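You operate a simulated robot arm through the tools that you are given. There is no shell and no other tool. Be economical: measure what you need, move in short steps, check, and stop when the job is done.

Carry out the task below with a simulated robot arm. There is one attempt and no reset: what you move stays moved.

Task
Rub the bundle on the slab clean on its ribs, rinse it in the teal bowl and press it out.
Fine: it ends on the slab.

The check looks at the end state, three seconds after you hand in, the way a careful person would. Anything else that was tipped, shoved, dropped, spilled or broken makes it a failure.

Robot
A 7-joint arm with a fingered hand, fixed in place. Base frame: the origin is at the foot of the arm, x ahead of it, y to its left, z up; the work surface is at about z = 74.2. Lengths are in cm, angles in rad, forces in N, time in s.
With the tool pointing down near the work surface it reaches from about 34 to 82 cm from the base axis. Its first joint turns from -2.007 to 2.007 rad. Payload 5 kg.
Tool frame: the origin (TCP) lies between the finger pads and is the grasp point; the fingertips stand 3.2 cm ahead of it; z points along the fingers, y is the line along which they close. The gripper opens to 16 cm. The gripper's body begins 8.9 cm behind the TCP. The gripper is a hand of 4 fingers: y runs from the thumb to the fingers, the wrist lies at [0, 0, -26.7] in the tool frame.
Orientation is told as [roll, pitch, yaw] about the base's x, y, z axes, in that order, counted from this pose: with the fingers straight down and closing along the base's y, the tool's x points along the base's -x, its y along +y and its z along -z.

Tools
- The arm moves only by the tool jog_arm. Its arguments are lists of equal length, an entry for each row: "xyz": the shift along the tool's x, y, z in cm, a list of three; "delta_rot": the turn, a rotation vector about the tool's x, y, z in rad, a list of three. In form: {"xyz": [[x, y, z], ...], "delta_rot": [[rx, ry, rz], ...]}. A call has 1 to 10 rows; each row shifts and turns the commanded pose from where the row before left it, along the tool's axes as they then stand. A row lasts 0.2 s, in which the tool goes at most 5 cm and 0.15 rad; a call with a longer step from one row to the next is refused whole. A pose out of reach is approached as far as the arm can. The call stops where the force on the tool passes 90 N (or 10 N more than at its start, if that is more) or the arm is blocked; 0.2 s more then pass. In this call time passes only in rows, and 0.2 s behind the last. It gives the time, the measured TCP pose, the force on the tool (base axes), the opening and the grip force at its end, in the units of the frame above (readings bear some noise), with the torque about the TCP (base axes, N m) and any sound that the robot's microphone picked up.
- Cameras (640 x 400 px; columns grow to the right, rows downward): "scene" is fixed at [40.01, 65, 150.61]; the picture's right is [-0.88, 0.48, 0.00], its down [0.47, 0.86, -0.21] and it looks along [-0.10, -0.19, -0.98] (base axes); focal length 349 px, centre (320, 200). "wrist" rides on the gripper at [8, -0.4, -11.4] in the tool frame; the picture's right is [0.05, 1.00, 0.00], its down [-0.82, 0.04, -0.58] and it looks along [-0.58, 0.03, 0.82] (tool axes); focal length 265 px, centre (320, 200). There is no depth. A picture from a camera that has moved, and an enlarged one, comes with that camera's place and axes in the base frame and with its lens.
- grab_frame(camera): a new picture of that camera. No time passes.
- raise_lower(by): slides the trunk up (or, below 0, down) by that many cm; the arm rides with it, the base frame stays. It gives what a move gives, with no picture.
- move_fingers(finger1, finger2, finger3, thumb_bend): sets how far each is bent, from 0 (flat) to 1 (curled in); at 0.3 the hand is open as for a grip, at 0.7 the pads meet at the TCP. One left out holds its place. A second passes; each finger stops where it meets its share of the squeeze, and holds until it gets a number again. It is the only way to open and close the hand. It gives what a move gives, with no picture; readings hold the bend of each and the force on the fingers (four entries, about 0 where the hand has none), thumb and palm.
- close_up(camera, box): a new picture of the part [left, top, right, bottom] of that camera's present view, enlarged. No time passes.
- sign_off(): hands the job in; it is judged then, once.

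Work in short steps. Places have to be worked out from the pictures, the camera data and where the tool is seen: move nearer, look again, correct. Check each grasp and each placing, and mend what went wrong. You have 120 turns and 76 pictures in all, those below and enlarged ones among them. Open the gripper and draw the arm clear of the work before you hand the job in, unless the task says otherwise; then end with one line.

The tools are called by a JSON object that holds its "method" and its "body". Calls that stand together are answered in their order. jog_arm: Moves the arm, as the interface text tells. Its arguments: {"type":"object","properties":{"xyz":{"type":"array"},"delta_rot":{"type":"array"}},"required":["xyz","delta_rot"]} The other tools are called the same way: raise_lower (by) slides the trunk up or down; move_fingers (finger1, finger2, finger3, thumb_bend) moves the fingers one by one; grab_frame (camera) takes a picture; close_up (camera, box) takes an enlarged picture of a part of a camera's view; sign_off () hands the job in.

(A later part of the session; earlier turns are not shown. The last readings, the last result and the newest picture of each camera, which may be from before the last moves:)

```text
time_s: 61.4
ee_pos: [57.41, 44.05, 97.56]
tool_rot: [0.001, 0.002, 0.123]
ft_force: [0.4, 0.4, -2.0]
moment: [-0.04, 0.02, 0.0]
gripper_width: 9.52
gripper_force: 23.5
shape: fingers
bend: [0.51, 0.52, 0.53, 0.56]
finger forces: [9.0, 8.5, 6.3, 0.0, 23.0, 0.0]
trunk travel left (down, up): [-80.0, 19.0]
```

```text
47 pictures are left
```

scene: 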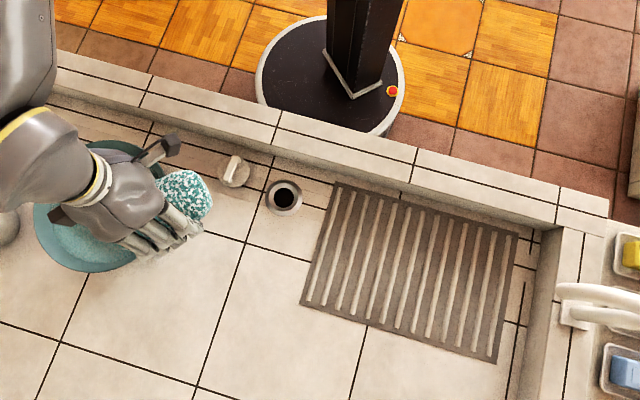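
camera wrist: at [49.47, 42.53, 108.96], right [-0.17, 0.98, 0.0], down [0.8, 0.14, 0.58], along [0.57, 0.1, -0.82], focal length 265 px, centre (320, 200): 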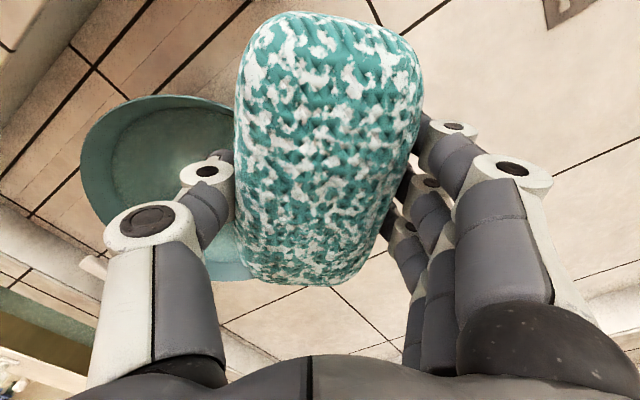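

Triangulating both views gives the bowl rim centre ≈(71.3, 32.3), rim z≈84, radius ≈13.6. I move above it and look.

{"method": "jog_arm", "body": {"xyz": [[-3.1, -3.3, 0], [-3.1, -3.3, 0], [-3.1, -3.3, 0], [-3.1, -3.4, 0]], "delta_rot": [[0, 0, 0], [0, 0, 0], [0, 0, 0], [0, 0, 0]]}}

{"method": "grab_frame", "body": {"camera": "wrist"}}

{"method": "grab_frame", "body": {"camera": "scene"}}

```text
time_s: 62.4
ee_pos: [71.04, 32.57, 97.81]
tool_rot: [-0.001, -0.001, 0.123]
ft_force: [0.3, -0.6, -1.5]
moment: [-0.04, 0.01, 0.05]
gripper_width: 9.47
gripper_force: 22.5
shape: fingers
bend: [0.51, 0.52, 0.53, 0.56]
finger forces: [8.8, 8.4, 6.3, 0.0, 22.6, 0.1]
trunk travel left (down, up): [-80.0, 19.0]
```

```text
46 pictures are left
camera wrist: at [63.09, 31.13, 109.21], right [-0.17, 0.98, 0.0], down [0.8, 0.14, 0.58], along [0.57, 0.1, -0.82], focal length 265 px, centre (320, 200)
```

wrist: 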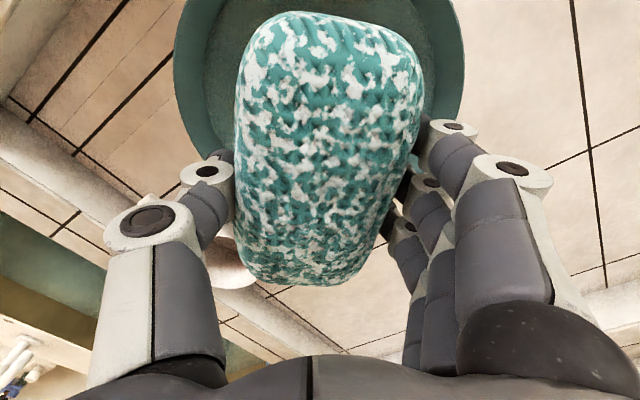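

```text
45 pictures are left
```

scene: 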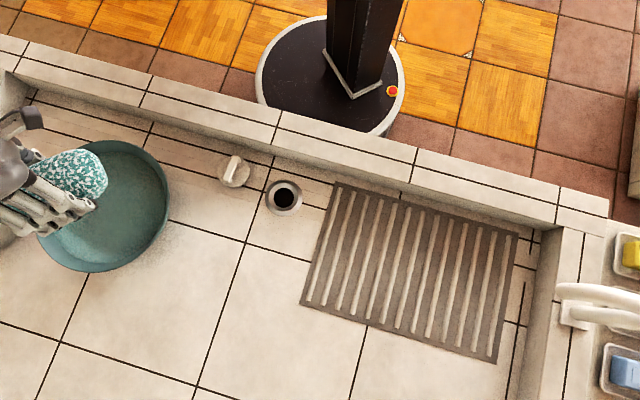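

The rim is centred on the hand (within ~0.5 cm) and the bundle is centred on the TCP. Descend slowly toward the water.

{"method": "jog_arm", "body": {"xyz": [[0, 0, 3], [0, 0, 3], [0, 0, 2], [0, 0, 1.5], [0, 0, 1.5], [0, 0, 1]], "delta_rot": [[0, 0, 0], [0, 0, 0], [0, 0, 0], [0, 0, 0], [0, 0, 0], [0, 0, 0]]}}

{"method": "grab_frame", "body": {"camera": "wrist"}}

{"method": "close_up", "body": {"camera": "scene", "box": [0, 100, 240, 300]}}

```text
time_s: 63.8
ee_pos: [71.13, 32.62, 85.76]
tool_rot: [0.0, -0.001, 0.123]
ft_force: [-0.2, 0.6, -1.2]
moment: [0.03, -0.01, -0.01]
gripper_width: 9.49
gripper_force: 22.8
shape: fingers
bend: [0.51, 0.52, 0.53, 0.56]
finger forces: [8.8, 8.4, 6.3, 0.0, 22.6, 0.0]
trunk travel left (down, up): [-80.0, 19.0]
```

```text
44 pictures are left
camera wrist: at [63.25, 31.08, 97.1], right [-0.17, 0.98, 0.0], down [0.8, 0.14, 0.58], along [0.57, 0.1, -0.82], focal length 265 px, centre (320, 200)
```

wrist: 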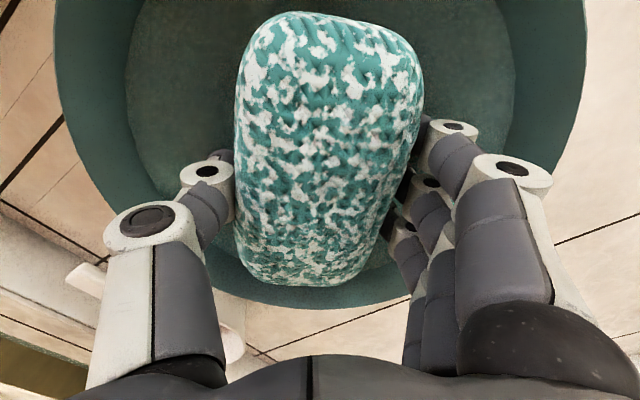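

```text
2.00 times, centred on (120, 200) of scene
camera zoom: at [40.01, 65.0, 150.61], right [-0.88, 0.48, 0.0], down [0.47, 0.86, -0.21], along [-0.1, -0.19, -0.98], focal length 699 px, centre (720, 200)
```

zoom: 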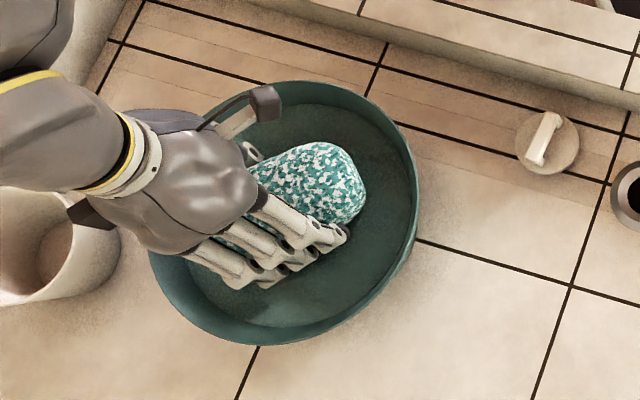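

Everything is centred; water level estimated ~80.5, bowl wide enough. I lower the bundle into the water in small steps.

{"method": "jog_arm", "body": {"xyz": [[0, 0, 0.9], [0, 0, 0.9], [0, 0, 0.9], [0, 0, 0.9], [0, 0, 0.9]], "delta_rot": [[0, 0, 0], [0, 0, 0], [0, 0, 0], [0, 0, 0], [0, 0, 0]]}}

{"method": "grab_frame", "body": {"camera": "wrist"}}

{"method": "close_up", "body": {"camera": "scene", "box": [0, 100, 240, 300]}}

```text
time_s: 65.0
ee_pos: [71.22, 32.57, 81.22]
tool_rot: [-0.001, 0.0, 0.122]
ft_force: [0.2, 0.7, -1.9]
moment: [0.03, 0.02, -0.02]
gripper_width: 9.51
gripper_force: 23.3
shape: fingers
bend: [0.51, 0.52, 0.53, 0.56]
finger forces: [8.8, 8.4, 6.3, 0.1, 22.6, 0.0]
trunk travel left (down, up): [-80.0, 19.0]
```

```text
42 pictures are left
camera wrist: at [63.36, 31.01, 92.57], right [-0.17, 0.98, 0.0], down [0.8, 0.14, 0.58], along [0.57, 0.1, -0.82], focal length 265 px, centre (320, 200)
```

wrist: 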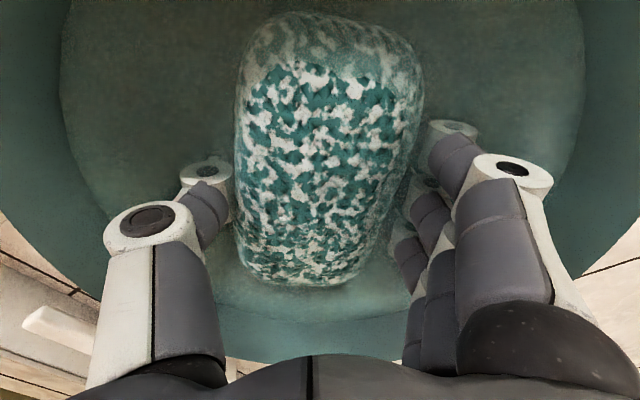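

```text
2.00 times, centred on (120, 200) of scene
camera zoom: at [40.01, 65.0, 150.61], right [-0.88, 0.48, 0.0], down [0.47, 0.86, -0.21], along [-0.1, -0.19, -0.98], focal length 699 px, centre (720, 200)
```

zoom: 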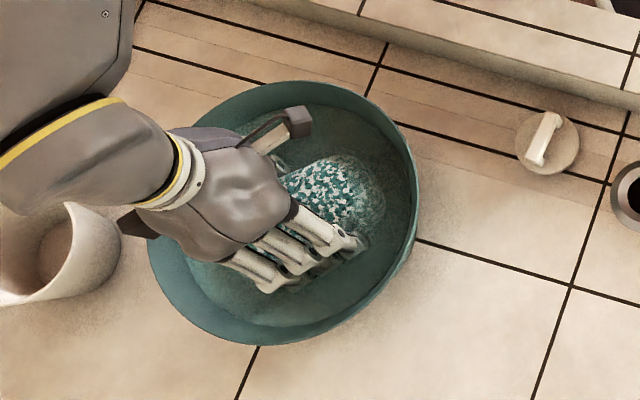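

It is almost submerged and wet, no contact with the bowl. I rinse with gentle small swishes sideways and lightly up/down.

{"method": "jog_arm", "body": {"xyz": [[0, 0.7, 0], [0, 0.7, 0], [0, -0.7, 0], [0, -0.7, 0], [0, -0.7, 0], [0, -0.7, 0], [0, 0.7, 0], [0, 0.7, 0], [0, 0, 0.4], [0, 0, 0]], "delta_rot": [[0, 0, 0], [0, 0, 0], [0, 0, 0], [0, 0, 0], [0, 0, 0], [0, 0, 0], [0, 0, 0], [0, 0, 0], [0, 0, 0], [0, 0, 0]]}}

{"method": "jog_arm", "body": {"xyz": [[0, 0.7, 0], [0, 0.7, 0], [0, -0.7, 0], [0, -0.7, 0], [0, -0.7, 0], [0, -0.7, 0], [0, 0.7, 0], [0, 0.7, 0], [0, 0, 0], [0, 0, 0]], "delta_rot": [[0, 0, 0], [0, 0, 0], [0, 0, 0], [0, 0, 0], [0, 0, 0], [0, 0, 0], [0, 0, 0], [0, 0, 0], [0, 0, 0], [0, 0, 0]]}}

{"method": "grab_frame", "body": {"camera": "wrist"}}

```text
time_s: 67.2
ee_pos: [71.19, 32.47, 80.87]
tool_rot: [-0.001, -0.001, 0.121]
ft_force: [1.0, -0.9, -3.5]
moment: [0.03, 0.03, 0.04]
gripper_width: 9.48
gripper_force: 23.2
shape: fingers
bend: [0.51, 0.52, 0.53, 0.56]
finger forces: [8.7, 8.5, 6.3, 0.0, 22.5, 0.0]
trunk travel left (down, up): [-80.0, 19.0]
```

```text
time_s: 69.4
ee_pos: [71.16, 32.57, 80.83]
tool_rot: [0.0, 0.001, 0.122]
ft_force: [-0.4, -0.3, -2.4]
moment: [0.02, 0.03, 0.02]
gripper_width: 9.48
gripper_force: 23.2
shape: fingers
bend: [0.51, 0.52, 0.53, 0.56]
finger forces: [8.7, 8.4, 6.3, 0.1, 22.5, 0.0]
trunk travel left (down, up): [-80.0, 19.0]
```

```text
40 pictures are left
camera wrist: at [63.28, 30.94, 92.14], right [-0.17, 0.98, 0.0], down [0.8, 0.14, 0.58], along [0.57, 0.1, -0.82], focal length 265 px, centre (320, 200)
```

wrist: 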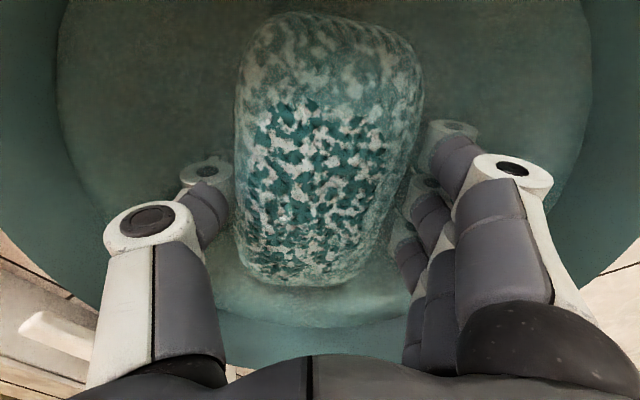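

I lower a further 0.6 cm to fully submerge, and swish again.

{"method": "jog_arm", "body": {"xyz": [[0, 0, 0.3], [0, 0, 0.3], [0, 0.7, 0], [0, 0.7, 0], [0, -0.7, 0], [0, -0.7, 0], [0, -0.7, 0], [0, -0.7, 0], [0, 0.7, 0], [0, 0.7, 0]], "delta_rot": [[0, 0, 0], [0, 0, 0], [0, 0, 0], [0, 0, 0], [0, 0, 0], [0, 0, 0], [0, 0, 0], [0, 0, 0], [0, 0, 0], [0, 0, 0]]}}

{"method": "jog_arm", "body": {"xyz": [[0, 0.7, 0], [0, 0.7, 0], [0, -0.7, 0], [0, -0.7, 0], [0, -0.7, 0], [0, -0.7, 0], [0, 0.7, 0], [0, 0.7, 0], [0, 0, 0], [0, 0, 0]], "delta_rot": [[0, 0, 0], [0, 0, 0], [0, 0, 0], [0, 0, 0], [0, 0, 0], [0, 0, 0], [0, 0, 0], [0, 0, 0], [0, 0, 0], [0, 0, 0]]}}

{"method": "grab_frame", "body": {"camera": "wrist"}}

```text
time_s: 71.6
ee_pos: [71.08, 32.49, 80.36]
tool_rot: [-0.003, 0.001, 0.122]
ft_force: [0.2, 0.0, -2.3]
moment: [0.01, 0.03, -0.01]
gripper_width: 9.51
gripper_force: 23.0
shape: fingers
bend: [0.51, 0.52, 0.53, 0.56]
finger forces: [8.8, 8.5, 6.3, 0.0, 22.5, 0.0]
trunk travel left (down, up): [-80.0, 19.0]
```

```text
time_s: 73.8
ee_pos: [71.03, 32.47, 80.39]
tool_rot: [0.002, -0.002, 0.122]
ft_force: [0.8, -0.6, -3.0]
moment: [0.01, 0.02, 0.0]
gripper_width: 9.46
gripper_force: 23.3
shape: fingers
bend: [0.51, 0.52, 0.53, 0.56]
finger forces: [8.7, 8.5, 6.3, 0.0, 22.4, 0.1]
trunk travel left (down, up): [-80.0, 19.0]
```

```text
39 pictures are left
camera wrist: at [63.19, 30.97, 91.67], right [-0.17, 0.98, 0.0], down [0.8, 0.14, 0.58], along [0.57, 0.1, -0.82], focal length 265 px, centre (320, 200)
```

wrist: 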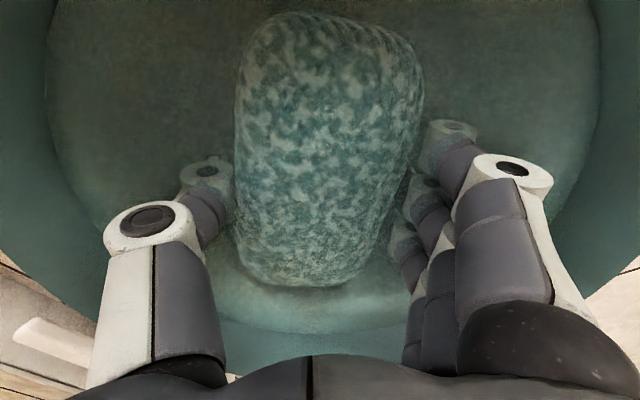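

Fully submerged now. A few more swishes, then lift slowly just above the rim to drain over the bowl.

{"method": "jog_arm", "body": {"xyz": [[0, 0.8, 0], [0, 0.8, 0], [0, -0.8, 0], [0, -0.8, 0], [0, -0.8, 0], [0, -0.8, 0], [0, 0.8, 0], [0, 0.8, 0], [0, 0, 0], [0, 0, 0]], "delta_rot": [[0, 0, 0], [0, 0, 0], [0, 0, 0], [0, 0, 0], [0, 0, 0], [0, 0, 0], [0, 0, 0], [0, 0, 0], [0, 0, 0], [0, 0, 0]]}}

{"method": "jog_arm", "body": {"xyz": [[0, 0, -0.8], [0, 0, -0.8], [0, 0, -0.8], [0, 0, -0.8], [0, 0, -0.8], [0, 0, -0.8], [0, 0, -0.8], [0, 0, -0.8], [0, 0, -0.8], [0, 0, 0]], "delta_rot": [[0, 0, 0], [0, 0, 0], [0, 0, 0], [0, 0, 0], [0, 0, 0], [0, 0, 0], [0, 0, 0], [0, 0, 0], [0, 0, 0], [0, 0, 0]]}}

{"method": "grab_frame", "body": {"camera": "wrist"}}

{"method": "close_up", "body": {"camera": "scene", "box": [0, 100, 240, 300]}}

```text
time_s: 76.0
ee_pos: [71.16, 32.49, 80.31]
tool_rot: [-0.001, 0.0, 0.122]
ft_force: [-0.4, -0.4, -2.0]
moment: [0.03, 0.02, -0.01]
gripper_width: 9.47
gripper_force: 22.8
shape: fingers
bend: [0.51, 0.52, 0.53, 0.56]
finger forces: [8.6, 8.4, 6.4, 0.0, 22.6, 0.1]
trunk travel left (down, up): [-80.0, 19.0]
```

```text
time_s: 78.2
ee_pos: [71.05, 32.6, 87.51]
tool_rot: [-0.002, 0.001, 0.121]
ft_force: [-0.6, -0.3, -2.0]
moment: [-0.02, -0.02, -0.01]
gripper_width: 9.49
gripper_force: 23.1
shape: fingers
bend: [0.51, 0.52, 0.53, 0.56]
finger forces: [8.6, 8.6, 6.3, 0.0, 22.4, 0.0]
trunk travel left (down, up): [-80.0, 19.0]
```

```text
38 pictures are left
camera wrist: at [63.22, 31.0, 98.82], right [-0.17, 0.98, 0.0], down [0.8, 0.14, 0.58], along [0.57, 0.1, -0.82], focal length 265 px, centre (320, 200)
```

wrist: 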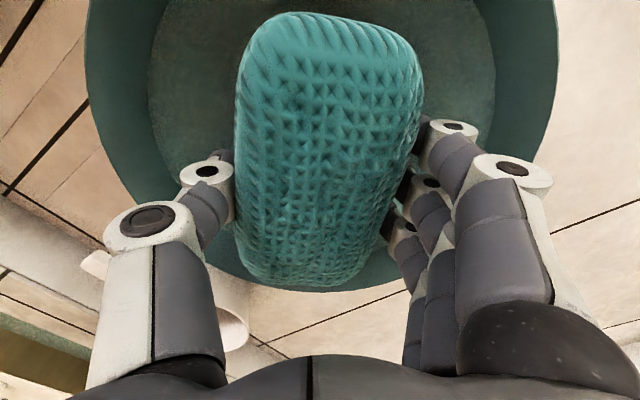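

```text
2.00 times, centred on (120, 200) of scene
camera zoom: at [40.01, 65.0, 150.61], right [-0.88, 0.48, 0.0], down [0.47, 0.86, -0.21], along [-0.1, -0.19, -0.98], focal length 699 px, centre (720, 200)
```

zoom: 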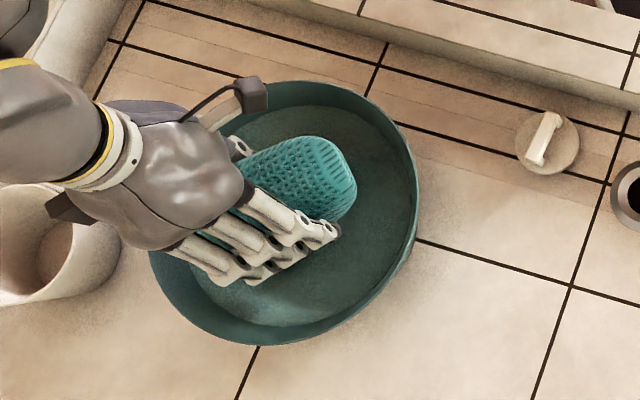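

The white speckle was suds — fully rinsed off, plain teal now. I squeeze it out over the bowl with increasing grip.

{"method": "move_fingers", "body": {"finger1": 0.85, "finger2": 0.85, "finger3": 0.85, "thumb_bend": 0.85}}

{"method": "grab_frame", "body": {"camera": "wrist"}}

```text
time_s: 79.2
ee_pos: [71.11, 32.54, 87.48]
tool_rot: [0.0, 0.0, 0.124]
ft_force: [-0.3, 0.6, -3.2]
moment: [-0.03, 0.01, 0.01]
gripper_width: 9.32
gripper_force: 24.0
shape: fingers
bend: [0.49, 0.5, 0.51, 0.57]
finger forces: [8.0, 8.7, 8.1, 0.0, 24.1, 0.0]
trunk travel left (down, up): [-80.0, 19.0]
```

```text
36 pictures are left
camera wrist: at [63.22, 31.0, 98.83], right [-0.17, 0.98, 0.0], down [0.8, 0.14, 0.58], along [0.57, 0.1, -0.82], focal length 265 px, centre (320, 200)
```

wrist: 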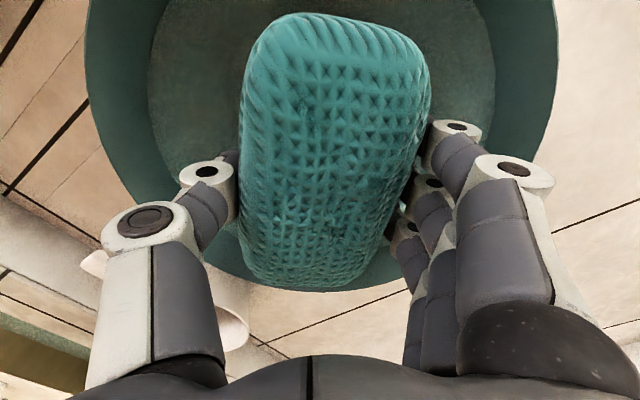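

Grip tops out at 24 N, so the real pressing will be done on the slab from above. First let it drip over the bowl a little.

{"method": "jog_arm", "body": {"xyz": [[0, 0, 0], [0, 0, 0], [0, 0, 0], [0, 0, 0], [0, 0, 0], [0, 0, 0], [0, 0, 0], [0, 0, 0], [0, 0, 0], [0, 0, 0]], "delta_rot": [[0, 0, 0], [0, 0, 0], [0, 0, 0], [0, 0, 0], [0, 0, 0], [0, 0, 0], [0, 0, 0], [0, 0, 0], [0, 0, 0], [0, 0, 0]]}}

{"method": "jog_arm", "body": {"xyz": [[0, 0, 0], [0, 0, 0], [0, 0, 0], [0, 0, 0], [0, 0, 0], [0, 0, 0], [0, 0, 0], [0, 0, 0], [0, 0, 0], [0, 0, 0]], "delta_rot": [[0, 0, 0], [0, 0, 0], [0, 0, 0], [0, 0, 0], [0, 0, 0], [0, 0, 0], [0, 0, 0], [0, 0, 0], [0, 0, 0], [0, 0, 0]]}}

{"method": "close_up", "body": {"camera": "wrist", "box": [200, 0, 460, 300]}}

```text
time_s: 81.4
ee_pos: [71.06, 32.52, 87.43]
tool_rot: [0.0, 0.0, 0.122]
ft_force: [0.3, 0.3, -2.9]
moment: [0.0, -0.02, 0.01]
gripper_width: 9.34
gripper_force: 24.3
shape: fingers
bend: [0.49, 0.5, 0.51, 0.57]
finger forces: [8.2, 8.7, 8.0, 0.0, 24.1, 0.1]
trunk travel left (down, up): [-80.0, 19.0]
```

```text
time_s: 83.6
ee_pos: [71.17, 32.54, 87.58]
tool_rot: [-0.002, 0.002, 0.121]
ft_force: [0.4, -0.5, -2.9]
moment: [0.02, 0.0, -0.01]
gripper_width: 9.27
gripper_force: 24.7
shape: fingers
bend: [0.49, 0.5, 0.51, 0.57]
finger forces: [8.1, 8.7, 8.0, 0.1, 24.1, 0.0]
trunk travel left (down, up): [-80.0, 19.0]
```

```text
1.33 times, centred on (330, 150) of wrist
camera zoom: at [63.22, 31.0, 98.83], right [-0.17, 0.98, 0.0], down [0.8, 0.14, 0.58], along [0.57, 0.1, -0.82], focal length 354 px, centre (307, 267)
```

zoom: 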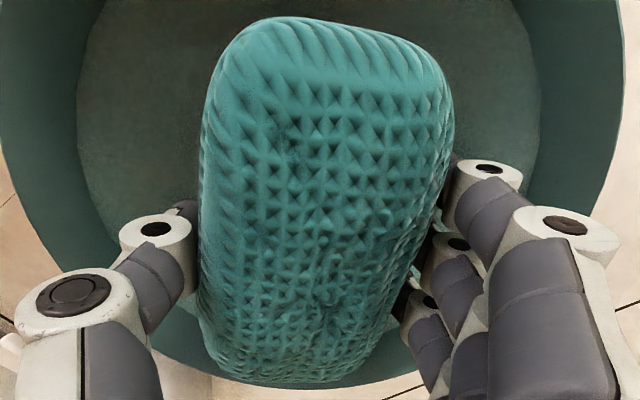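

The colour is lightening as it drains. I carry it back along the same path to the slab.

{"method": "jog_arm", "body": {"xyz": [[0, 0, -3], [0, 0, -4], [0, 0, -3], [3.1, 3.3, 0], [3.1, 3.3, 0], [3.1, 3.3, 0], [3.1, 3.4, 0]], "delta_rot": [[0, 0, 0], [0, 0, 0], [0, 0, 0], [0, 0, 0], [0, 0, 0], [0, 0, 0], [0, 0, 0]]}}

{"method": "jog_arm", "body": {"xyz": [[3.2, 3, 0], [3.2, 3, 0], [3.2, 3, 0], [3.2, 3, 0], [3.2, 3, 0], [3.2, 3, 0], [3.2, 3, 0], [3.2, 3, 0], [3.2, 3, 0]], "delta_rot": [[0, 0, 0], [0, 0, 0], [0, 0, 0], [0, 0, 0], [0, 0, 0], [0, 0, 0], [0, 0, 0], [0, 0, 0], [0, 0, 0]]}}

{"method": "jog_arm", "body": {"xyz": [[0, 0, 0], [0, 0, 0], [0, 0, 0], [0, 0, 0], [0, 0, 0], [0, 0, 0]], "delta_rot": [[0, 0, -0.133], [0, 0, -0.133], [0, 0, -0.133], [0, 0, -0.133], [0, 0, -0.133], [0, 0, -0.133]]}}

{"method": "grab_frame", "body": {"camera": "scene"}}

{"method": "grab_frame", "body": {"camera": "wrist"}}

```text
time_s: 85.2
ee_pos: [57.12, 44.38, 97.6]
tool_rot: [-0.001, -0.002, 0.121]
ft_force: [-0.2, 1.1, -2.7]
moment: [-0.01, 0.0, -0.01]
gripper_width: 9.31
gripper_force: 24.7
shape: fingers
bend: [0.49, 0.5, 0.51, 0.57]
finger forces: [8.0, 8.5, 7.9, 0.1, 23.7, 0.0]
trunk travel left (down, up): [-80.0, 19.0]
```

```text
time_s: 87.2
ee_pos: [25.21, 67.8, 97.39]
tool_rot: [-0.001, -0.001, 0.122]
ft_force: [-0.1, 0.0, -2.6]
moment: [0.01, -0.01, 0.0]
gripper_width: 9.27
gripper_force: 23.6
shape: fingers
bend: [0.49, 0.5, 0.51, 0.57]
finger forces: [7.9, 8.4, 7.8, 0.1, 23.3, 0.0]
trunk travel left (down, up): [-80.0, 19.0]
```

```text
time_s: 88.6
ee_pos: [25.25, 67.5, 97.41]
tool_rot: [-0.002, 0.002, 0.924]
ft_force: [-0.1, 0.7, -1.9]
moment: [-0.02, 0.03, 0.01]
gripper_width: 9.31
gripper_force: 23.7
shape: fingers
bend: [0.49, 0.5, 0.51, 0.57]
finger forces: [7.8, 8.4, 7.8, 0.0, 23.3, 0.0]
trunk travel left (down, up): [-80.0, 19.0]
```

```text
34 pictures are left
```

scene: 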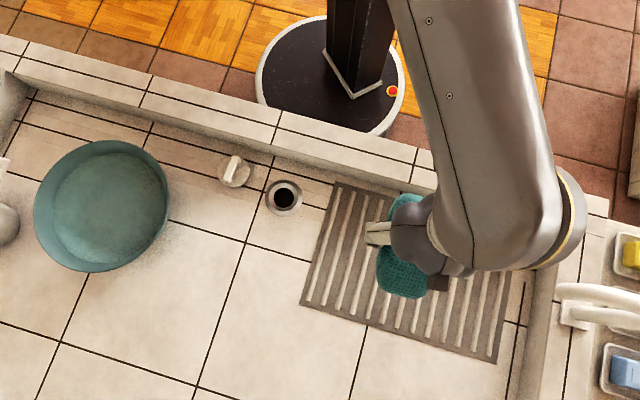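

```text
33 pictures are left
camera wrist: at [20.85, 60.69, 108.81], right [-0.83, 0.56, 0.0], down [0.46, 0.68, 0.58], along [0.32, 0.48, -0.82], focal length 265 px, centre (320, 200)
```

wrist: 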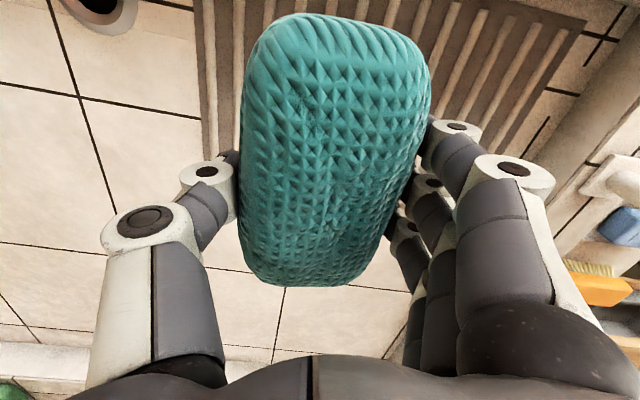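

Bowl undisturbed, bundle clean. I lower it onto the slab.

{"method": "jog_arm", "body": {"xyz": [[0, 0, 4], [0, 0, 4], [0, 0, 4], [0, 0, 3], [0, 0, 2], [0, 0, 0.8]], "delta_rot": [[0, 0, 0], [0, 0, 0], [0, 0, 0], [0, 0, 0], [0, 0, 0], [0, 0, 0]]}}

{"method": "jog_arm", "body": {"xyz": [[0, 0, 0.3], [0, 0, 0.3]], "delta_rot": [[0, 0, 0], [0, 0, 0]]}}

```text
time_s: 90.0
ee_pos: [25.35, 67.43, 79.55]
tool_rot: [-0.001, 0.0, 0.919]
ft_force: [1.1, 0.3, -1.4]
moment: [0.01, 0.01, 0.01]
gripper_width: 9.29
gripper_force: 23.7
shape: fingers
bend: [0.49, 0.5, 0.51, 0.57]
finger forces: [7.8, 8.5, 7.8, 0.0, 23.1, 0.1]
trunk travel left (down, up): [-80.0, 19.0]
```

```text
time_s: 90.6
ee_pos: [25.38, 67.41, 78.99]
tool_rot: [0.0, -0.001, 0.92]
ft_force: [-0.3, 0.2, -2.0]
moment: [0.08, -0.02, -0.02]
gripper_width: 9.32
gripper_force: 23.4
shape: fingers
bend: [0.49, 0.5, 0.51, 0.57]
finger forces: [7.8, 8.2, 8.0, 0.0, 23.2, 0.0]
trunk travel left (down, up): [-80.0, 19.0]
```

{"method": "jog_arm", "body": {"xyz": [[0, 0, 0.3]], "delta_rot": [[0, 0, 0]]}}

{"method": "move_fingers", "body": {"finger1": 0.3, "finger2": 0.3, "finger3": 0.3, "thumb_bend": 0.3}}

{"method": "grab_frame", "body": {"camera": "wrist"}}

```text
time_s: 91.0
ee_pos: [25.46, 67.58, 78.91]
tool_rot: [-0.001, -0.002, 0.919]
ft_force: [0.2, -0.3, 7.9]
moment: [0.25, 0.19, -0.01]
gripper_width: 9.28
gripper_force: 23.8
shape: fingers
bend: [0.49, 0.5, 0.52, 0.57]
finger forces: [7.3, 7.0, 8.5, 0.1, 24.0, 0.0]
trunk travel left (down, up): [-80.0, 19.0]
```

```text
time_s: 92.0
ee_pos: [25.36, 67.27, 78.71]
tool_rot: [-0.001, 0.0, 0.918]
ft_force: [0.7, 0.3, -0.8]
moment: [0.01, 0.03, -0.01]
gripper_width: 17.0
gripper_force: 0.2
shape: fingers
bend: [0.3, 0.3, 0.3, 0.3]
finger forces: [0.0, 0.0, 0.0, 0.0, 0.1, 0.0]
trunk travel left (down, up): [-80.0, 19.0]
```

```text
32 pictures are left
camera wrist: at [20.85, 60.57, 90.09], right [-0.83, 0.56, 0.0], down [0.46, 0.67, 0.58], along [0.33, 0.48, -0.82], focal length 265 px, centre (320, 200)
```

wrist: 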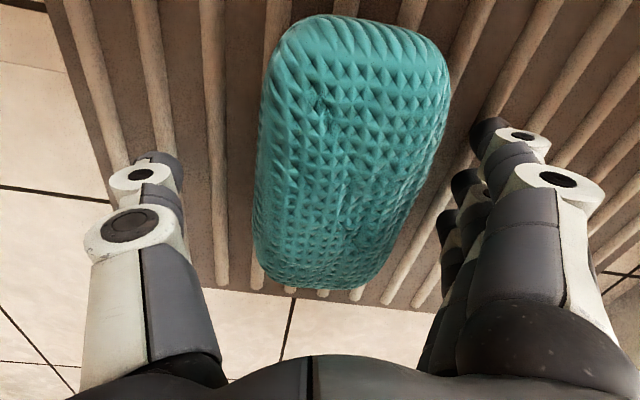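

Released flat on the ribs. I raise, make a fist, and press on it from above.

{"method": "jog_arm", "body": {"xyz": [[0, 0, -4], [0, 0, -4], [0, 0, -4], [0, 0, -2]], "delta_rot": [[0, 0, 0], [0, 0, 0], [0, 0, 0], [0, 0, 0]]}}

{"method": "move_fingers", "body": {"finger1": 1, "finger2": 1, "finger3": 1, "thumb_bend": 1}}

{"method": "grab_frame", "body": {"camera": "wrist"}}

```text
time_s: 93.0
ee_pos: [25.31, 67.48, 92.73]
tool_rot: [-0.004, 0.001, 0.919]
ft_force: [0.2, 0.2, 0.1]
moment: [-0.02, 0.0, -0.02]
gripper_width: 17.02
gripper_force: 0.1
shape: fingers
bend: [0.3, 0.3, 0.3, 0.3]
finger forces: [0.1, 0.1, 0.0, 0.0, 0.0, 0.0]
trunk travel left (down, up): [-80.0, 19.0]
```

```text
time_s: 94.0
ee_pos: [25.29, 67.46, 92.76]
tool_rot: [-0.001, 0.002, 0.921]
ft_force: [0.2, 0.1, 0.2]
moment: [0.01, -0.01, 0.0]
gripper_width: 4.73
gripper_force: 0.1
shape: fingers
bend: [1.0, 0.91, 1.0, 1.0]
finger forces: [0.0, 0.1, 0.0, 0.0, 0.0, 0.0]
trunk travel left (down, up): [-80.0, 19.0]
```

```text
31 pictures are left
camera wrist: at [20.82, 60.77, 104.08], right [-0.83, 0.56, 0.0], down [0.46, 0.67, 0.58], along [0.33, 0.48, -0.82], focal length 265 px, centre (320, 200)
```

wrist: 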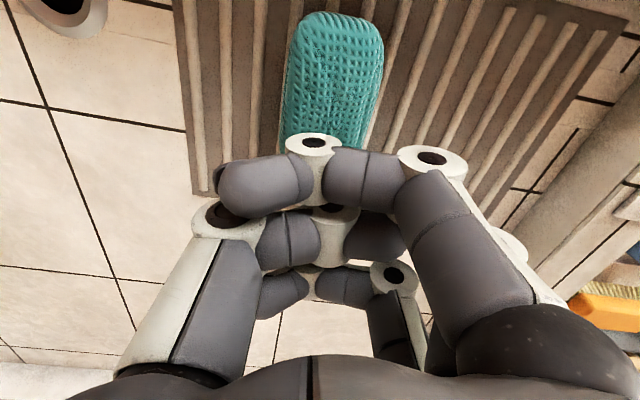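

The fist is formed over the bundle. Lowering until it touches.

{"method": "jog_arm", "body": {"xyz": [[0, 0, 3], [0, 0, 2], [0, 0, 1], [0, 0, 1]], "delta_rot": [[0, 0, 0], [0, 0, 0], [0, 0, 0], [0, 0, 0]]}}

{"method": "jog_arm", "body": {"xyz": [[0, 0, 0.5], [0, 0, 0.5], [0, 0, 0.5]], "delta_rot": [[0, 0, 0], [0, 0, 0], [0, 0, 0]]}}

```text
time_s: 95.0
ee_pos: [25.46, 67.67, 85.66]
tool_rot: [0.001, 0.0, 0.92]
ft_force: [0.1, -0.8, 0.0]
moment: [-0.01, -0.04, 0.0]
gripper_width: 4.8
gripper_force: 0.0
shape: fingers
bend: [1.0, 0.93, 1.0, 1.0]
finger forces: [0.1, 0.1, 0.1, 0.0, 0.0, 0.0]
trunk travel left (down, up): [-80.0, 19.0]
```

```text
time_s: 95.8
ee_pos: [25.32, 67.62, 84.28]
tool_rot: [-0.002, 0.0, 0.921]
ft_force: [0.7, -0.5, -0.1]
moment: [-0.02, -0.05, -0.04]
gripper_width: 4.79
gripper_force: 0.0
shape: fingers
bend: [1.0, 0.93, 1.0, 1.0]
finger forces: [0.0, 0.0, 0.0, 0.1, 0.1, 0.0]
trunk travel left (down, up): [-80.0, 19.0]
```

{"method": "jog_arm", "body": {"xyz": [[0, 0, 0.5], [0, 0, 0.5], [0, 0, 0.5], [0, 0, 0.5]], "delta_rot": [[0, 0, 0], [0, 0, 0], [0, 0, 0], [0, 0, 0]]}}

{"method": "grab_frame", "body": {"camera": "wrist"}}

```text
time_s: 96.8
ee_pos: [25.34, 67.47, 82.34]
tool_rot: [-0.001, 0.001, 0.92]
ft_force: [-0.2, 0.5, 0.2]
moment: [0.01, 0.01, 0.0]
gripper_width: 4.81
gripper_force: 0.0
shape: fingers
bend: [1.0, 0.93, 1.0, 1.0]
finger forces: [0.0, 0.1, 0.1, 0.1, 0.0, 0.0]
trunk travel left (down, up): [-80.0, 19.0]
```

```text
30 pictures are left
camera wrist: at [20.89, 60.77, 93.57], right [-0.83, 0.56, 0.0], down [0.46, 0.67, 0.58], along [0.33, 0.48, -0.82], focal length 265 px, centre (320, 200)
```

wrist: 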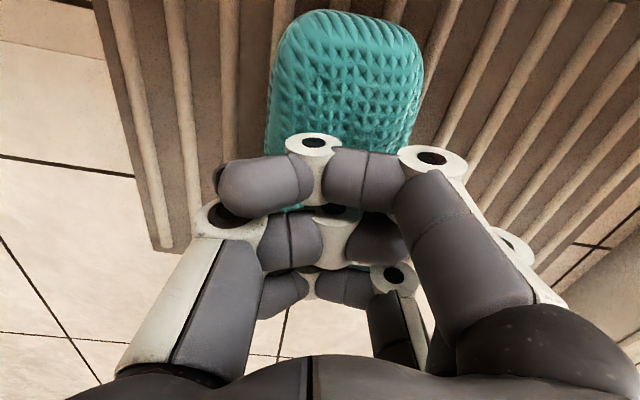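

Not touching yet; bundle sits ~1 cm to +y. Correct and continue down.

{"method": "jog_arm", "body": {"xyz": [[0, 0.8, 0.3], [0, 0, 0.4], [0, 0, 0.4], [0, 0, 0.4]], "delta_rot": [[0, 0, 0], [0, 0, 0], [0, 0, 0], [0, 0, 0]]}}

{"method": "jog_arm", "body": {"xyz": [[0, 0, 0.4], [0, 0, 0.4]], "delta_rot": [[0, 0, 0], [0, 0, 0]]}}

```text
time_s: 97.8
ee_pos: [24.71, 68.04, 80.74]
tool_rot: [-0.002, -0.001, 0.918]
ft_force: [0.1, 0.0, 0.1]
moment: [0.01, -0.01, 0.0]
gripper_width: 4.82
gripper_force: 0.1
shape: fingers
bend: [1.0, 0.93, 1.0, 1.0]
finger forces: [0.0, 0.1, 0.0, 0.0, 0.1, 0.1]
trunk travel left (down, up): [-80.0, 19.0]
```

```text
time_s: 98.4
ee_pos: [24.82, 68.08, 80.03]
tool_rot: [-0.001, -0.001, 0.919]
ft_force: [1.2, -0.4, 2.8]
moment: [0.03, 0.04, 0.0]
gripper_width: 4.83
gripper_force: 0.1
shape: fingers
bend: [1.0, 0.95, 1.0, 1.0]
finger forces: [0.0, 0.0, 0.0, 0.0, 0.0, 0.1]
trunk travel left (down, up): [-80.0, 19.0]
```

Contact at z≈80. Now press harder in small increments.

{"method": "jog_arm", "body": {"xyz": [[0, 0, 0.4], [0, 0, 0.4], [0, 0, 0]], "delta_rot": [[0, 0, 0], [0, 0, 0], [0, 0, 0]]}}

{"method": "grab_frame", "body": {"camera": "wrist"}}

```text
time_s: 99.2
ee_pos: [24.58, 67.99, 79.35]
tool_rot: [0.001, -0.002, 0.921]
ft_force: [1.0, 3.0, 18.5]
moment: [0.08, 0.29, -0.02]
gripper_width: 4.96
gripper_force: 0.0
shape: fingers
bend: [1.0, 0.98, 1.0, 1.0]
finger forces: [0.0, 0.0, 0.0, 0.0, 0.1, 0.0]
trunk travel left (down, up): [-80.0, 19.0]
```

```text
29 pictures are left
camera wrist: at [20.19, 61.15, 90.7], right [-0.83, 0.56, 0.0], down [0.46, 0.67, 0.58], along [0.33, 0.48, -0.81], focal length 265 px, centre (320, 200)
```

wrist: 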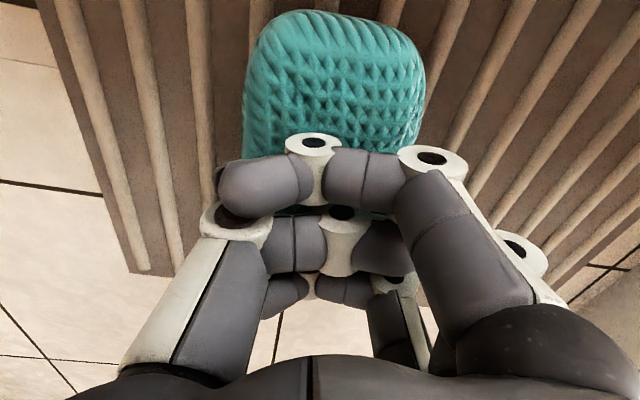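

18 N and holding stable. Press further to ~50 N and hold.

{"method": "jog_arm", "body": {"xyz": [[0, 0, 0.4], [0, 0, 0.4], [0, 0, 0.3], [0, 0, 0], [0, 0, 0], [0, 0, 0], [0, 0, 0], [0, 0, 0]], "delta_rot": [[0, 0, 0], [0, 0, 0], [0, 0, 0], [0, 0, 0], [0, 0, 0], [0, 0, 0], [0, 0, 0], [0, 0, 0]]}}

{"method": "grab_frame", "body": {"camera": "wrist"}}

```text
time_s: 101.0
ee_pos: [24.74, 67.93, 78.78]
tool_rot: [0.002, -0.01, 0.92]
ft_force: [-1.9, -0.8, 50.0]
moment: [0.66, 0.78, 0.05]
gripper_width: 5.13
gripper_force: 42.5
shape: fingers
bend: [1.0, 1.0, 1.0, 1.0]
finger forces: [0.5, 83.3, 1.3, 0.0, 0.0, 0.1]
trunk travel left (down, up): [-80.0, 19.0]
```

```text
28 pictures are left
camera wrist: at [20.16, 61.1, 89.99], right [-0.83, 0.56, 0.0], down [0.46, 0.67, 0.59], along [0.33, 0.48, -0.81], focal length 265 px, centre (320, 200)
```

wrist: 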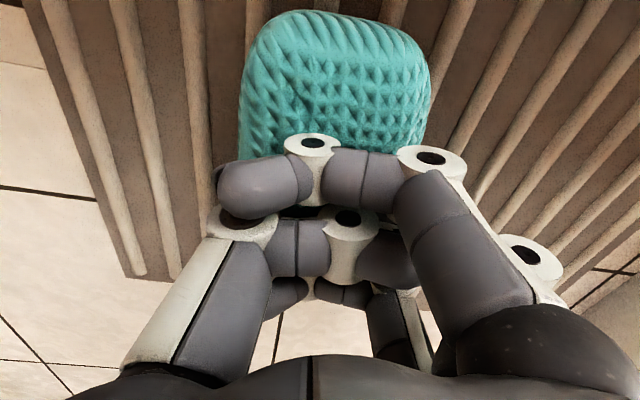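

The colour lightens — water is going out. Hold the press for several seconds.

{"method": "jog_arm", "body": {"xyz": [[0, 0, 0.2], [0, 0, 0], [0, 0, 0], [0, 0, 0], [0, 0, 0], [0, 0, 0], [0, 0, 0], [0, 0, 0], [0, 0, 0], [0, 0, 0]], "delta_rot": [[0, 0, 0], [0, 0, 0], [0, 0, 0], [0, 0, 0], [0, 0, 0], [0, 0, 0], [0, 0, 0], [0, 0, 0], [0, 0, 0], [0, 0, 0]]}}

{"method": "jog_arm", "body": {"xyz": [[0, 0, 0], [0, 0, 0], [0, 0, 0], [0, 0, 0], [0, 0, 0], [0, 0, 0], [0, 0, 0], [0, 0, 0], [0, 0, 0], [0, 0, 0]], "delta_rot": [[0, 0, 0], [0, 0, 0], [0, 0, 0], [0, 0, 0], [0, 0, 0], [0, 0, 0], [0, 0, 0], [0, 0, 0], [0, 0, 0], [0, 0, 0]]}}

{"method": "grab_frame", "body": {"camera": "wrist"}}

```text
time_s: 103.2
ee_pos: [24.62, 68.03, 78.67]
tool_rot: [0.004, -0.012, 0.919]
ft_force: [-3.1, -4.1, 57.1]
moment: [0.71, 0.86, 0.13]
gripper_width: 5.12
gripper_force: 47.8
shape: fingers
bend: [1.0, 1.0, 1.0, 1.0]
finger forces: [2.7, 89.1, 3.2, 0.1, 0.0, 0.0]
trunk travel left (down, up): [-80.0, 19.0]
```

```text
time_s: 105.4
ee_pos: [24.71, 68.02, 78.81]
tool_rot: [0.001, -0.013, 0.92]
ft_force: [-3.5, -4.4, 57.1]
moment: [0.68, 0.85, 0.09]
gripper_width: 5.11
gripper_force: 47.7
shape: fingers
bend: [1.0, 1.0, 1.0, 1.0]
finger forces: [2.9, 89.2, 3.2, 0.0, 0.0, 0.0]
trunk travel left (down, up): [-80.0, 19.0]
```

```text
27 pictures are left
camera wrist: at [20.14, 61.1, 89.93], right [-0.83, 0.56, 0.0], down [0.46, 0.67, 0.59], along [0.33, 0.49, -0.81], focal length 265 px, centre (320, 200)
```

wrist: 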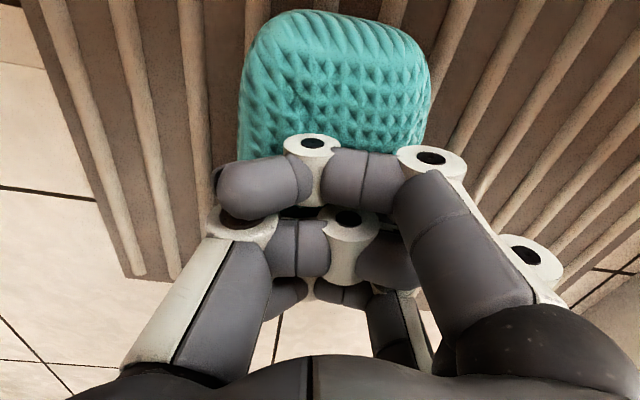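

Still at 57 N; hold longer to get it well pressed out.

{"method": "jog_arm", "body": {"xyz": [[0, 0, 0], [0, 0, 0], [0, 0, 0], [0, 0, 0], [0, 0, 0], [0, 0, 0], [0, 0, 0], [0, 0, 0], [0, 0, 0], [0, 0, 0]], "delta_rot": [[0, 0, 0], [0, 0, 0], [0, 0, 0], [0, 0, 0], [0, 0, 0], [0, 0, 0], [0, 0, 0], [0, 0, 0], [0, 0, 0], [0, 0, 0]]}}

{"method": "jog_arm", "body": {"xyz": [[0, 0, 0], [0, 0, 0], [0, 0, 0], [0, 0, 0], [0, 0, 0], [0, 0, 0], [0, 0, 0], [0, 0, 0], [0, 0, 0], [0, 0, 0]], "delta_rot": [[0, 0, 0], [0, 0, 0], [0, 0, 0], [0, 0, 0], [0, 0, 0], [0, 0, 0], [0, 0, 0], [0, 0, 0], [0, 0, 0], [0, 0, 0]]}}

{"method": "jog_arm", "body": {"xyz": [[0, 0, -2], [0, 0, -4], [0, 0, -4], [0, 0, -4]], "delta_rot": [[0, 0, 0], [0, 0, 0], [0, 0, 0], [0, 0, 0]]}}

{"method": "grab_frame", "body": {"camera": "wrist"}}

```text
time_s: 107.6
ee_pos: [24.6, 67.89, 78.69]
tool_rot: [0.004, -0.012, 0.921]
ft_force: [-2.8, -4.5, 57.3]
moment: [0.66, 0.82, 0.11]
gripper_width: 5.11
gripper_force: 47.6
shape: fingers
bend: [1.0, 1.0, 1.0, 1.0]
finger forces: [2.9, 89.3, 3.2, 0.0, 0.1, 0.0]
trunk travel left (down, up): [-80.0, 19.0]
```

```text
time_s: 109.8
ee_pos: [24.77, 67.96, 78.74]
tool_rot: [0.003, -0.012, 0.919]
ft_force: [-2.9, -4.1, 56.8]
moment: [0.67, 0.85, 0.08]
gripper_width: 5.11
gripper_force: 47.5
shape: fingers
bend: [1.0, 1.0, 1.0, 1.0]
finger forces: [2.8, 89.2, 3.2, 0.0, 0.0, 0.0]
trunk travel left (down, up): [-80.0, 19.0]
```

```text
time_s: 110.8
ee_pos: [24.64, 67.9, 91.64]
tool_rot: [-0.001, -0.002, 0.92]
ft_force: [-0.2, -0.6, 0.1]
moment: [0.02, -0.03, -0.02]
gripper_width: 4.96
gripper_force: 0.1
shape: fingers
bend: [1.0, 0.96, 1.0, 1.0]
finger forces: [0.0, 0.0, 0.0, 0.1, 0.0, 0.0]
trunk travel left (down, up): [-80.0, 19.0]
```

```text
26 pictures are left
camera wrist: at [20.16, 61.08, 103.07], right [-0.83, 0.56, 0.0], down [0.46, 0.68, 0.58], along [0.33, 0.48, -0.82], focal length 265 px, centre (320, 200)
```

wrist: 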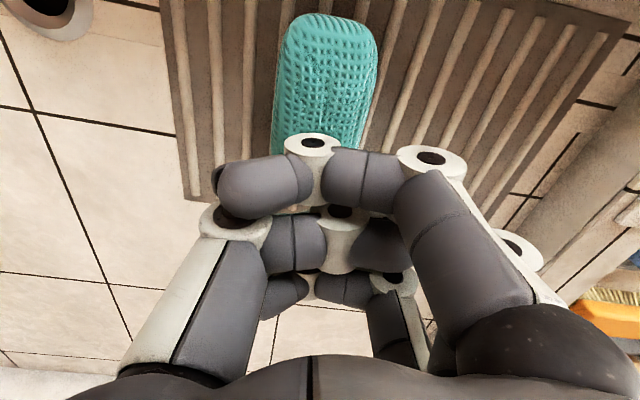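

Open the hand, rise and draw the arm back to inspect the whole bundle in the scene view.

{"method": "jog_arm", "body": {"xyz": [[0, 0, -4], [0, 0, -4], [0, 0, -3]], "delta_rot": [[0, 0, 0], [0, 0, 0], [0, 0, 0]]}}

{"method": "move_fingers", "body": {"finger1": 0.3, "finger2": 0.3, "finger3": 0.3, "thumb_bend": 0.3}}

{"method": "jog_arm", "body": {"xyz": [[4, 0, 0], [4, 0, 0], [4, 0, 0], [4, 0, 0]], "delta_rot": [[0, 0, 0.13], [0, 0, 0.13], [0, 0, 0.13], [0, 0, 0.13]]}}

{"method": "grab_frame", "body": {"camera": "scene"}}

{"method": "grab_frame", "body": {"camera": "wrist"}}

```text
time_s: 111.6
ee_pos: [24.69, 67.98, 102.76]
tool_rot: [0.001, -0.001, 0.922]
ft_force: [-0.5, -0.7, -0.8]
moment: [0.01, 0.03, -0.02]
gripper_width: 4.94
gripper_force: 0.0
shape: fingers
bend: [1.0, 0.96, 1.0, 1.0]
finger forces: [0.0, 0.1, 0.0, 0.1, 0.0, 0.0]
trunk travel left (down, up): [-80.0, 19.0]
```

```text
time_s: 112.6
ee_pos: [24.76, 68.01, 102.7]
tool_rot: [-0.002, 0.0, 0.92]
ft_force: [-0.3, 0.3, 0.3]
moment: [-0.02, 0.02, 0.02]
gripper_width: 17.01
gripper_force: 0.0
shape: fingers
bend: [0.3, 0.3, 0.3, 0.3]
finger forces: [0.0, 0.0, 0.1, 0.0, 0.1, 0.0]
trunk travel left (down, up): [-80.0, 19.0]
```

```text
time_s: 113.6
ee_pos: [12.78, 57.2, 102.74]
tool_rot: [-0.002, 0.001, 0.398]
ft_force: [-0.2, 0.2, 0.1]
moment: [-0.02, 0.0, -0.02]
gripper_width: 17.01
gripper_force: 0.0
shape: fingers
bend: [0.3, 0.3, 0.3, 0.3]
finger forces: [0.0, 0.0, 0.1, 0.0, 0.1, 0.1]
trunk travel left (down, up): [-80.0, 19.0]
```

```text
25 pictures are left
```

scene: 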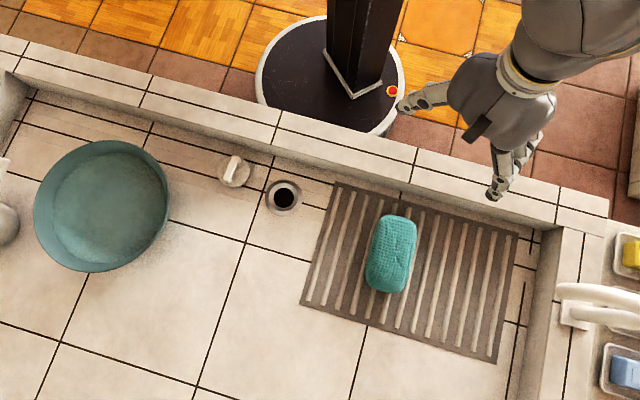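

```text
24 pictures are left
camera wrist: at [5.48, 53.67, 114.06], right [-0.43, 0.9, 0.0], down [0.73, 0.36, 0.58], along [0.52, 0.25, -0.82], focal length 265 px, centre (320, 200)
```

wrist: 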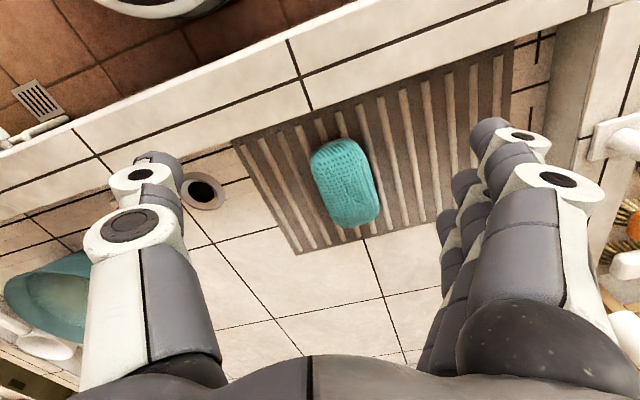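

{"method": "close_up", "body": {"camera": "scene", "box": [340, 200, 450, 310]}}

```text
3.64 times, centred on (395, 255) of scene
camera zoom: at [40.01, 65.0, 150.61], right [-0.88, 0.48, 0.0], down [0.47, 0.86, -0.21], along [-0.1, -0.19, -0.98], focal length 1271 px, centre (47, 0)
```

zoom: 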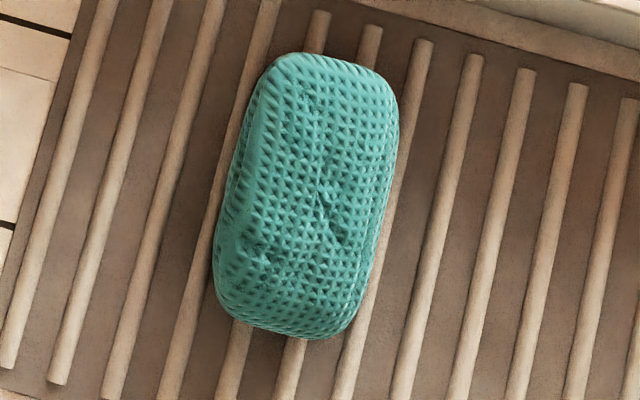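

Clean of suds and lighter. I'll zoom in on the faint darker patches to judge residual soil or wetness.

{"method": "close_up", "body": {"camera": "scene", "box": [362, 212, 420, 297]}}

{"method": "close_up", "body": {"camera": "wrist", "box": [290, 125, 400, 235]}}

```text
4.71 times, centred on (391, 254) of scene
camera zoom: at [40.01, 65.0, 150.61], right [-0.88, 0.48, 0.0], down [0.47, 0.86, -0.21], along [-0.1, -0.19, -0.98], focal length 1644 px, centre (-14, -56)
```

zoom: 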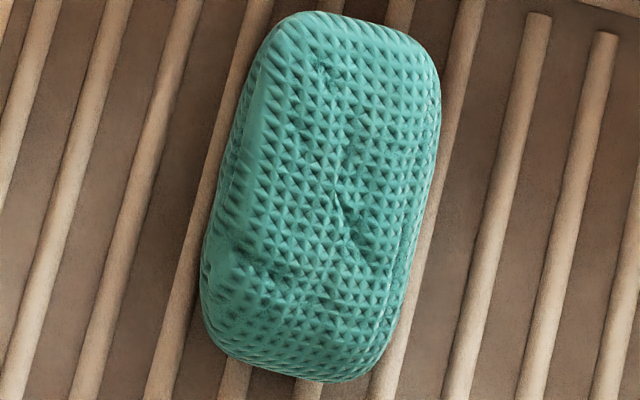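

```text
3.64 times, centred on (345, 180) of wrist
camera zoom: at [5.48, 53.67, 114.06], right [-0.43, 0.9, 0.0], down [0.73, 0.36, 0.58], along [0.52, 0.25, -0.82], focal length 965 px, centre (229, 273)
```

zoom: 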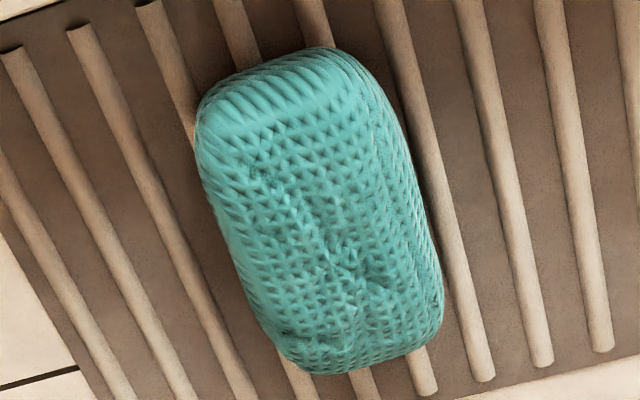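

It's clean (just cloth dents). For certainty I'll do one more, slightly harder press and compare the colour.

{"method": "jog_arm", "body": {"xyz": [[0, 0, 0], [0, 0, 0], [0, 0, 0], [0, 0, 0], [-4, -0.7, 0], [-4, -0.7, 0], [-4, -0.7, 0], [-3.8, -0.8, 0]], "delta_rot": [[0, 0, -0.13], [0, 0, -0.13], [0, 0, -0.13], [0, 0, -0.13], [0, 0, 0], [0, 0, 0], [0, 0, 0], [0, 0, 0]]}}

{"method": "move_fingers", "body": {"finger1": 1, "finger2": 1, "finger3": 1, "thumb_bend": 1}}

{"method": "jog_arm", "body": {"xyz": [[0, 0, 4], [0, 0, 4], [0, 0, 4], [0, 0, 4], [0, 0, 3], [0, 0, 2]], "delta_rot": [[0, 0, 0], [0, 0, 0], [0, 0, 0], [0, 0, 0], [0, 0, 0], [0, 0, 0]]}}

```text
time_s: 115.4
ee_pos: [24.71, 68.34, 102.92]
tool_rot: [-0.003, 0.003, 0.921]
ft_force: [0.3, 1.3, -0.7]
moment: [-0.02, 0.03, 0.03]
gripper_width: 16.99
gripper_force: 0.0
shape: fingers
bend: [0.3, 0.3, 0.3, 0.3]
finger forces: [0.1, 0.0, 0.1, 0.0, 0.0, 0.0]
trunk travel left (down, up): [-80.0, 19.0]
```

```text
time_s: 116.4
ee_pos: [24.76, 68.21, 102.98]
tool_rot: [-0.004, 0.0, 0.92]
ft_force: [0.4, -0.7, 0.6]
moment: [0.01, 0.04, -0.02]
gripper_width: 4.76
gripper_force: 0.1
shape: fingers
bend: [1.0, 0.91, 1.0, 1.0]
finger forces: [0.0, 0.1, 0.1, 0.0, 0.0, 0.1]
trunk travel left (down, up): [-80.0, 19.0]
```

```text
time_s: 117.8
ee_pos: [24.87, 68.25, 81.81]
tool_rot: [-0.002, 0.0, 0.919]
ft_force: [0.8, 0.5, 0.4]
moment: [-0.02, 0.02, -0.03]
gripper_width: 4.84
gripper_force: 0.0
shape: fingers
bend: [1.0, 0.93, 1.0, 1.0]
finger forces: [0.0, 0.0, 0.0, 0.0, 0.0, 0.0]
trunk travel left (down, up): [-80.0, 19.0]
```

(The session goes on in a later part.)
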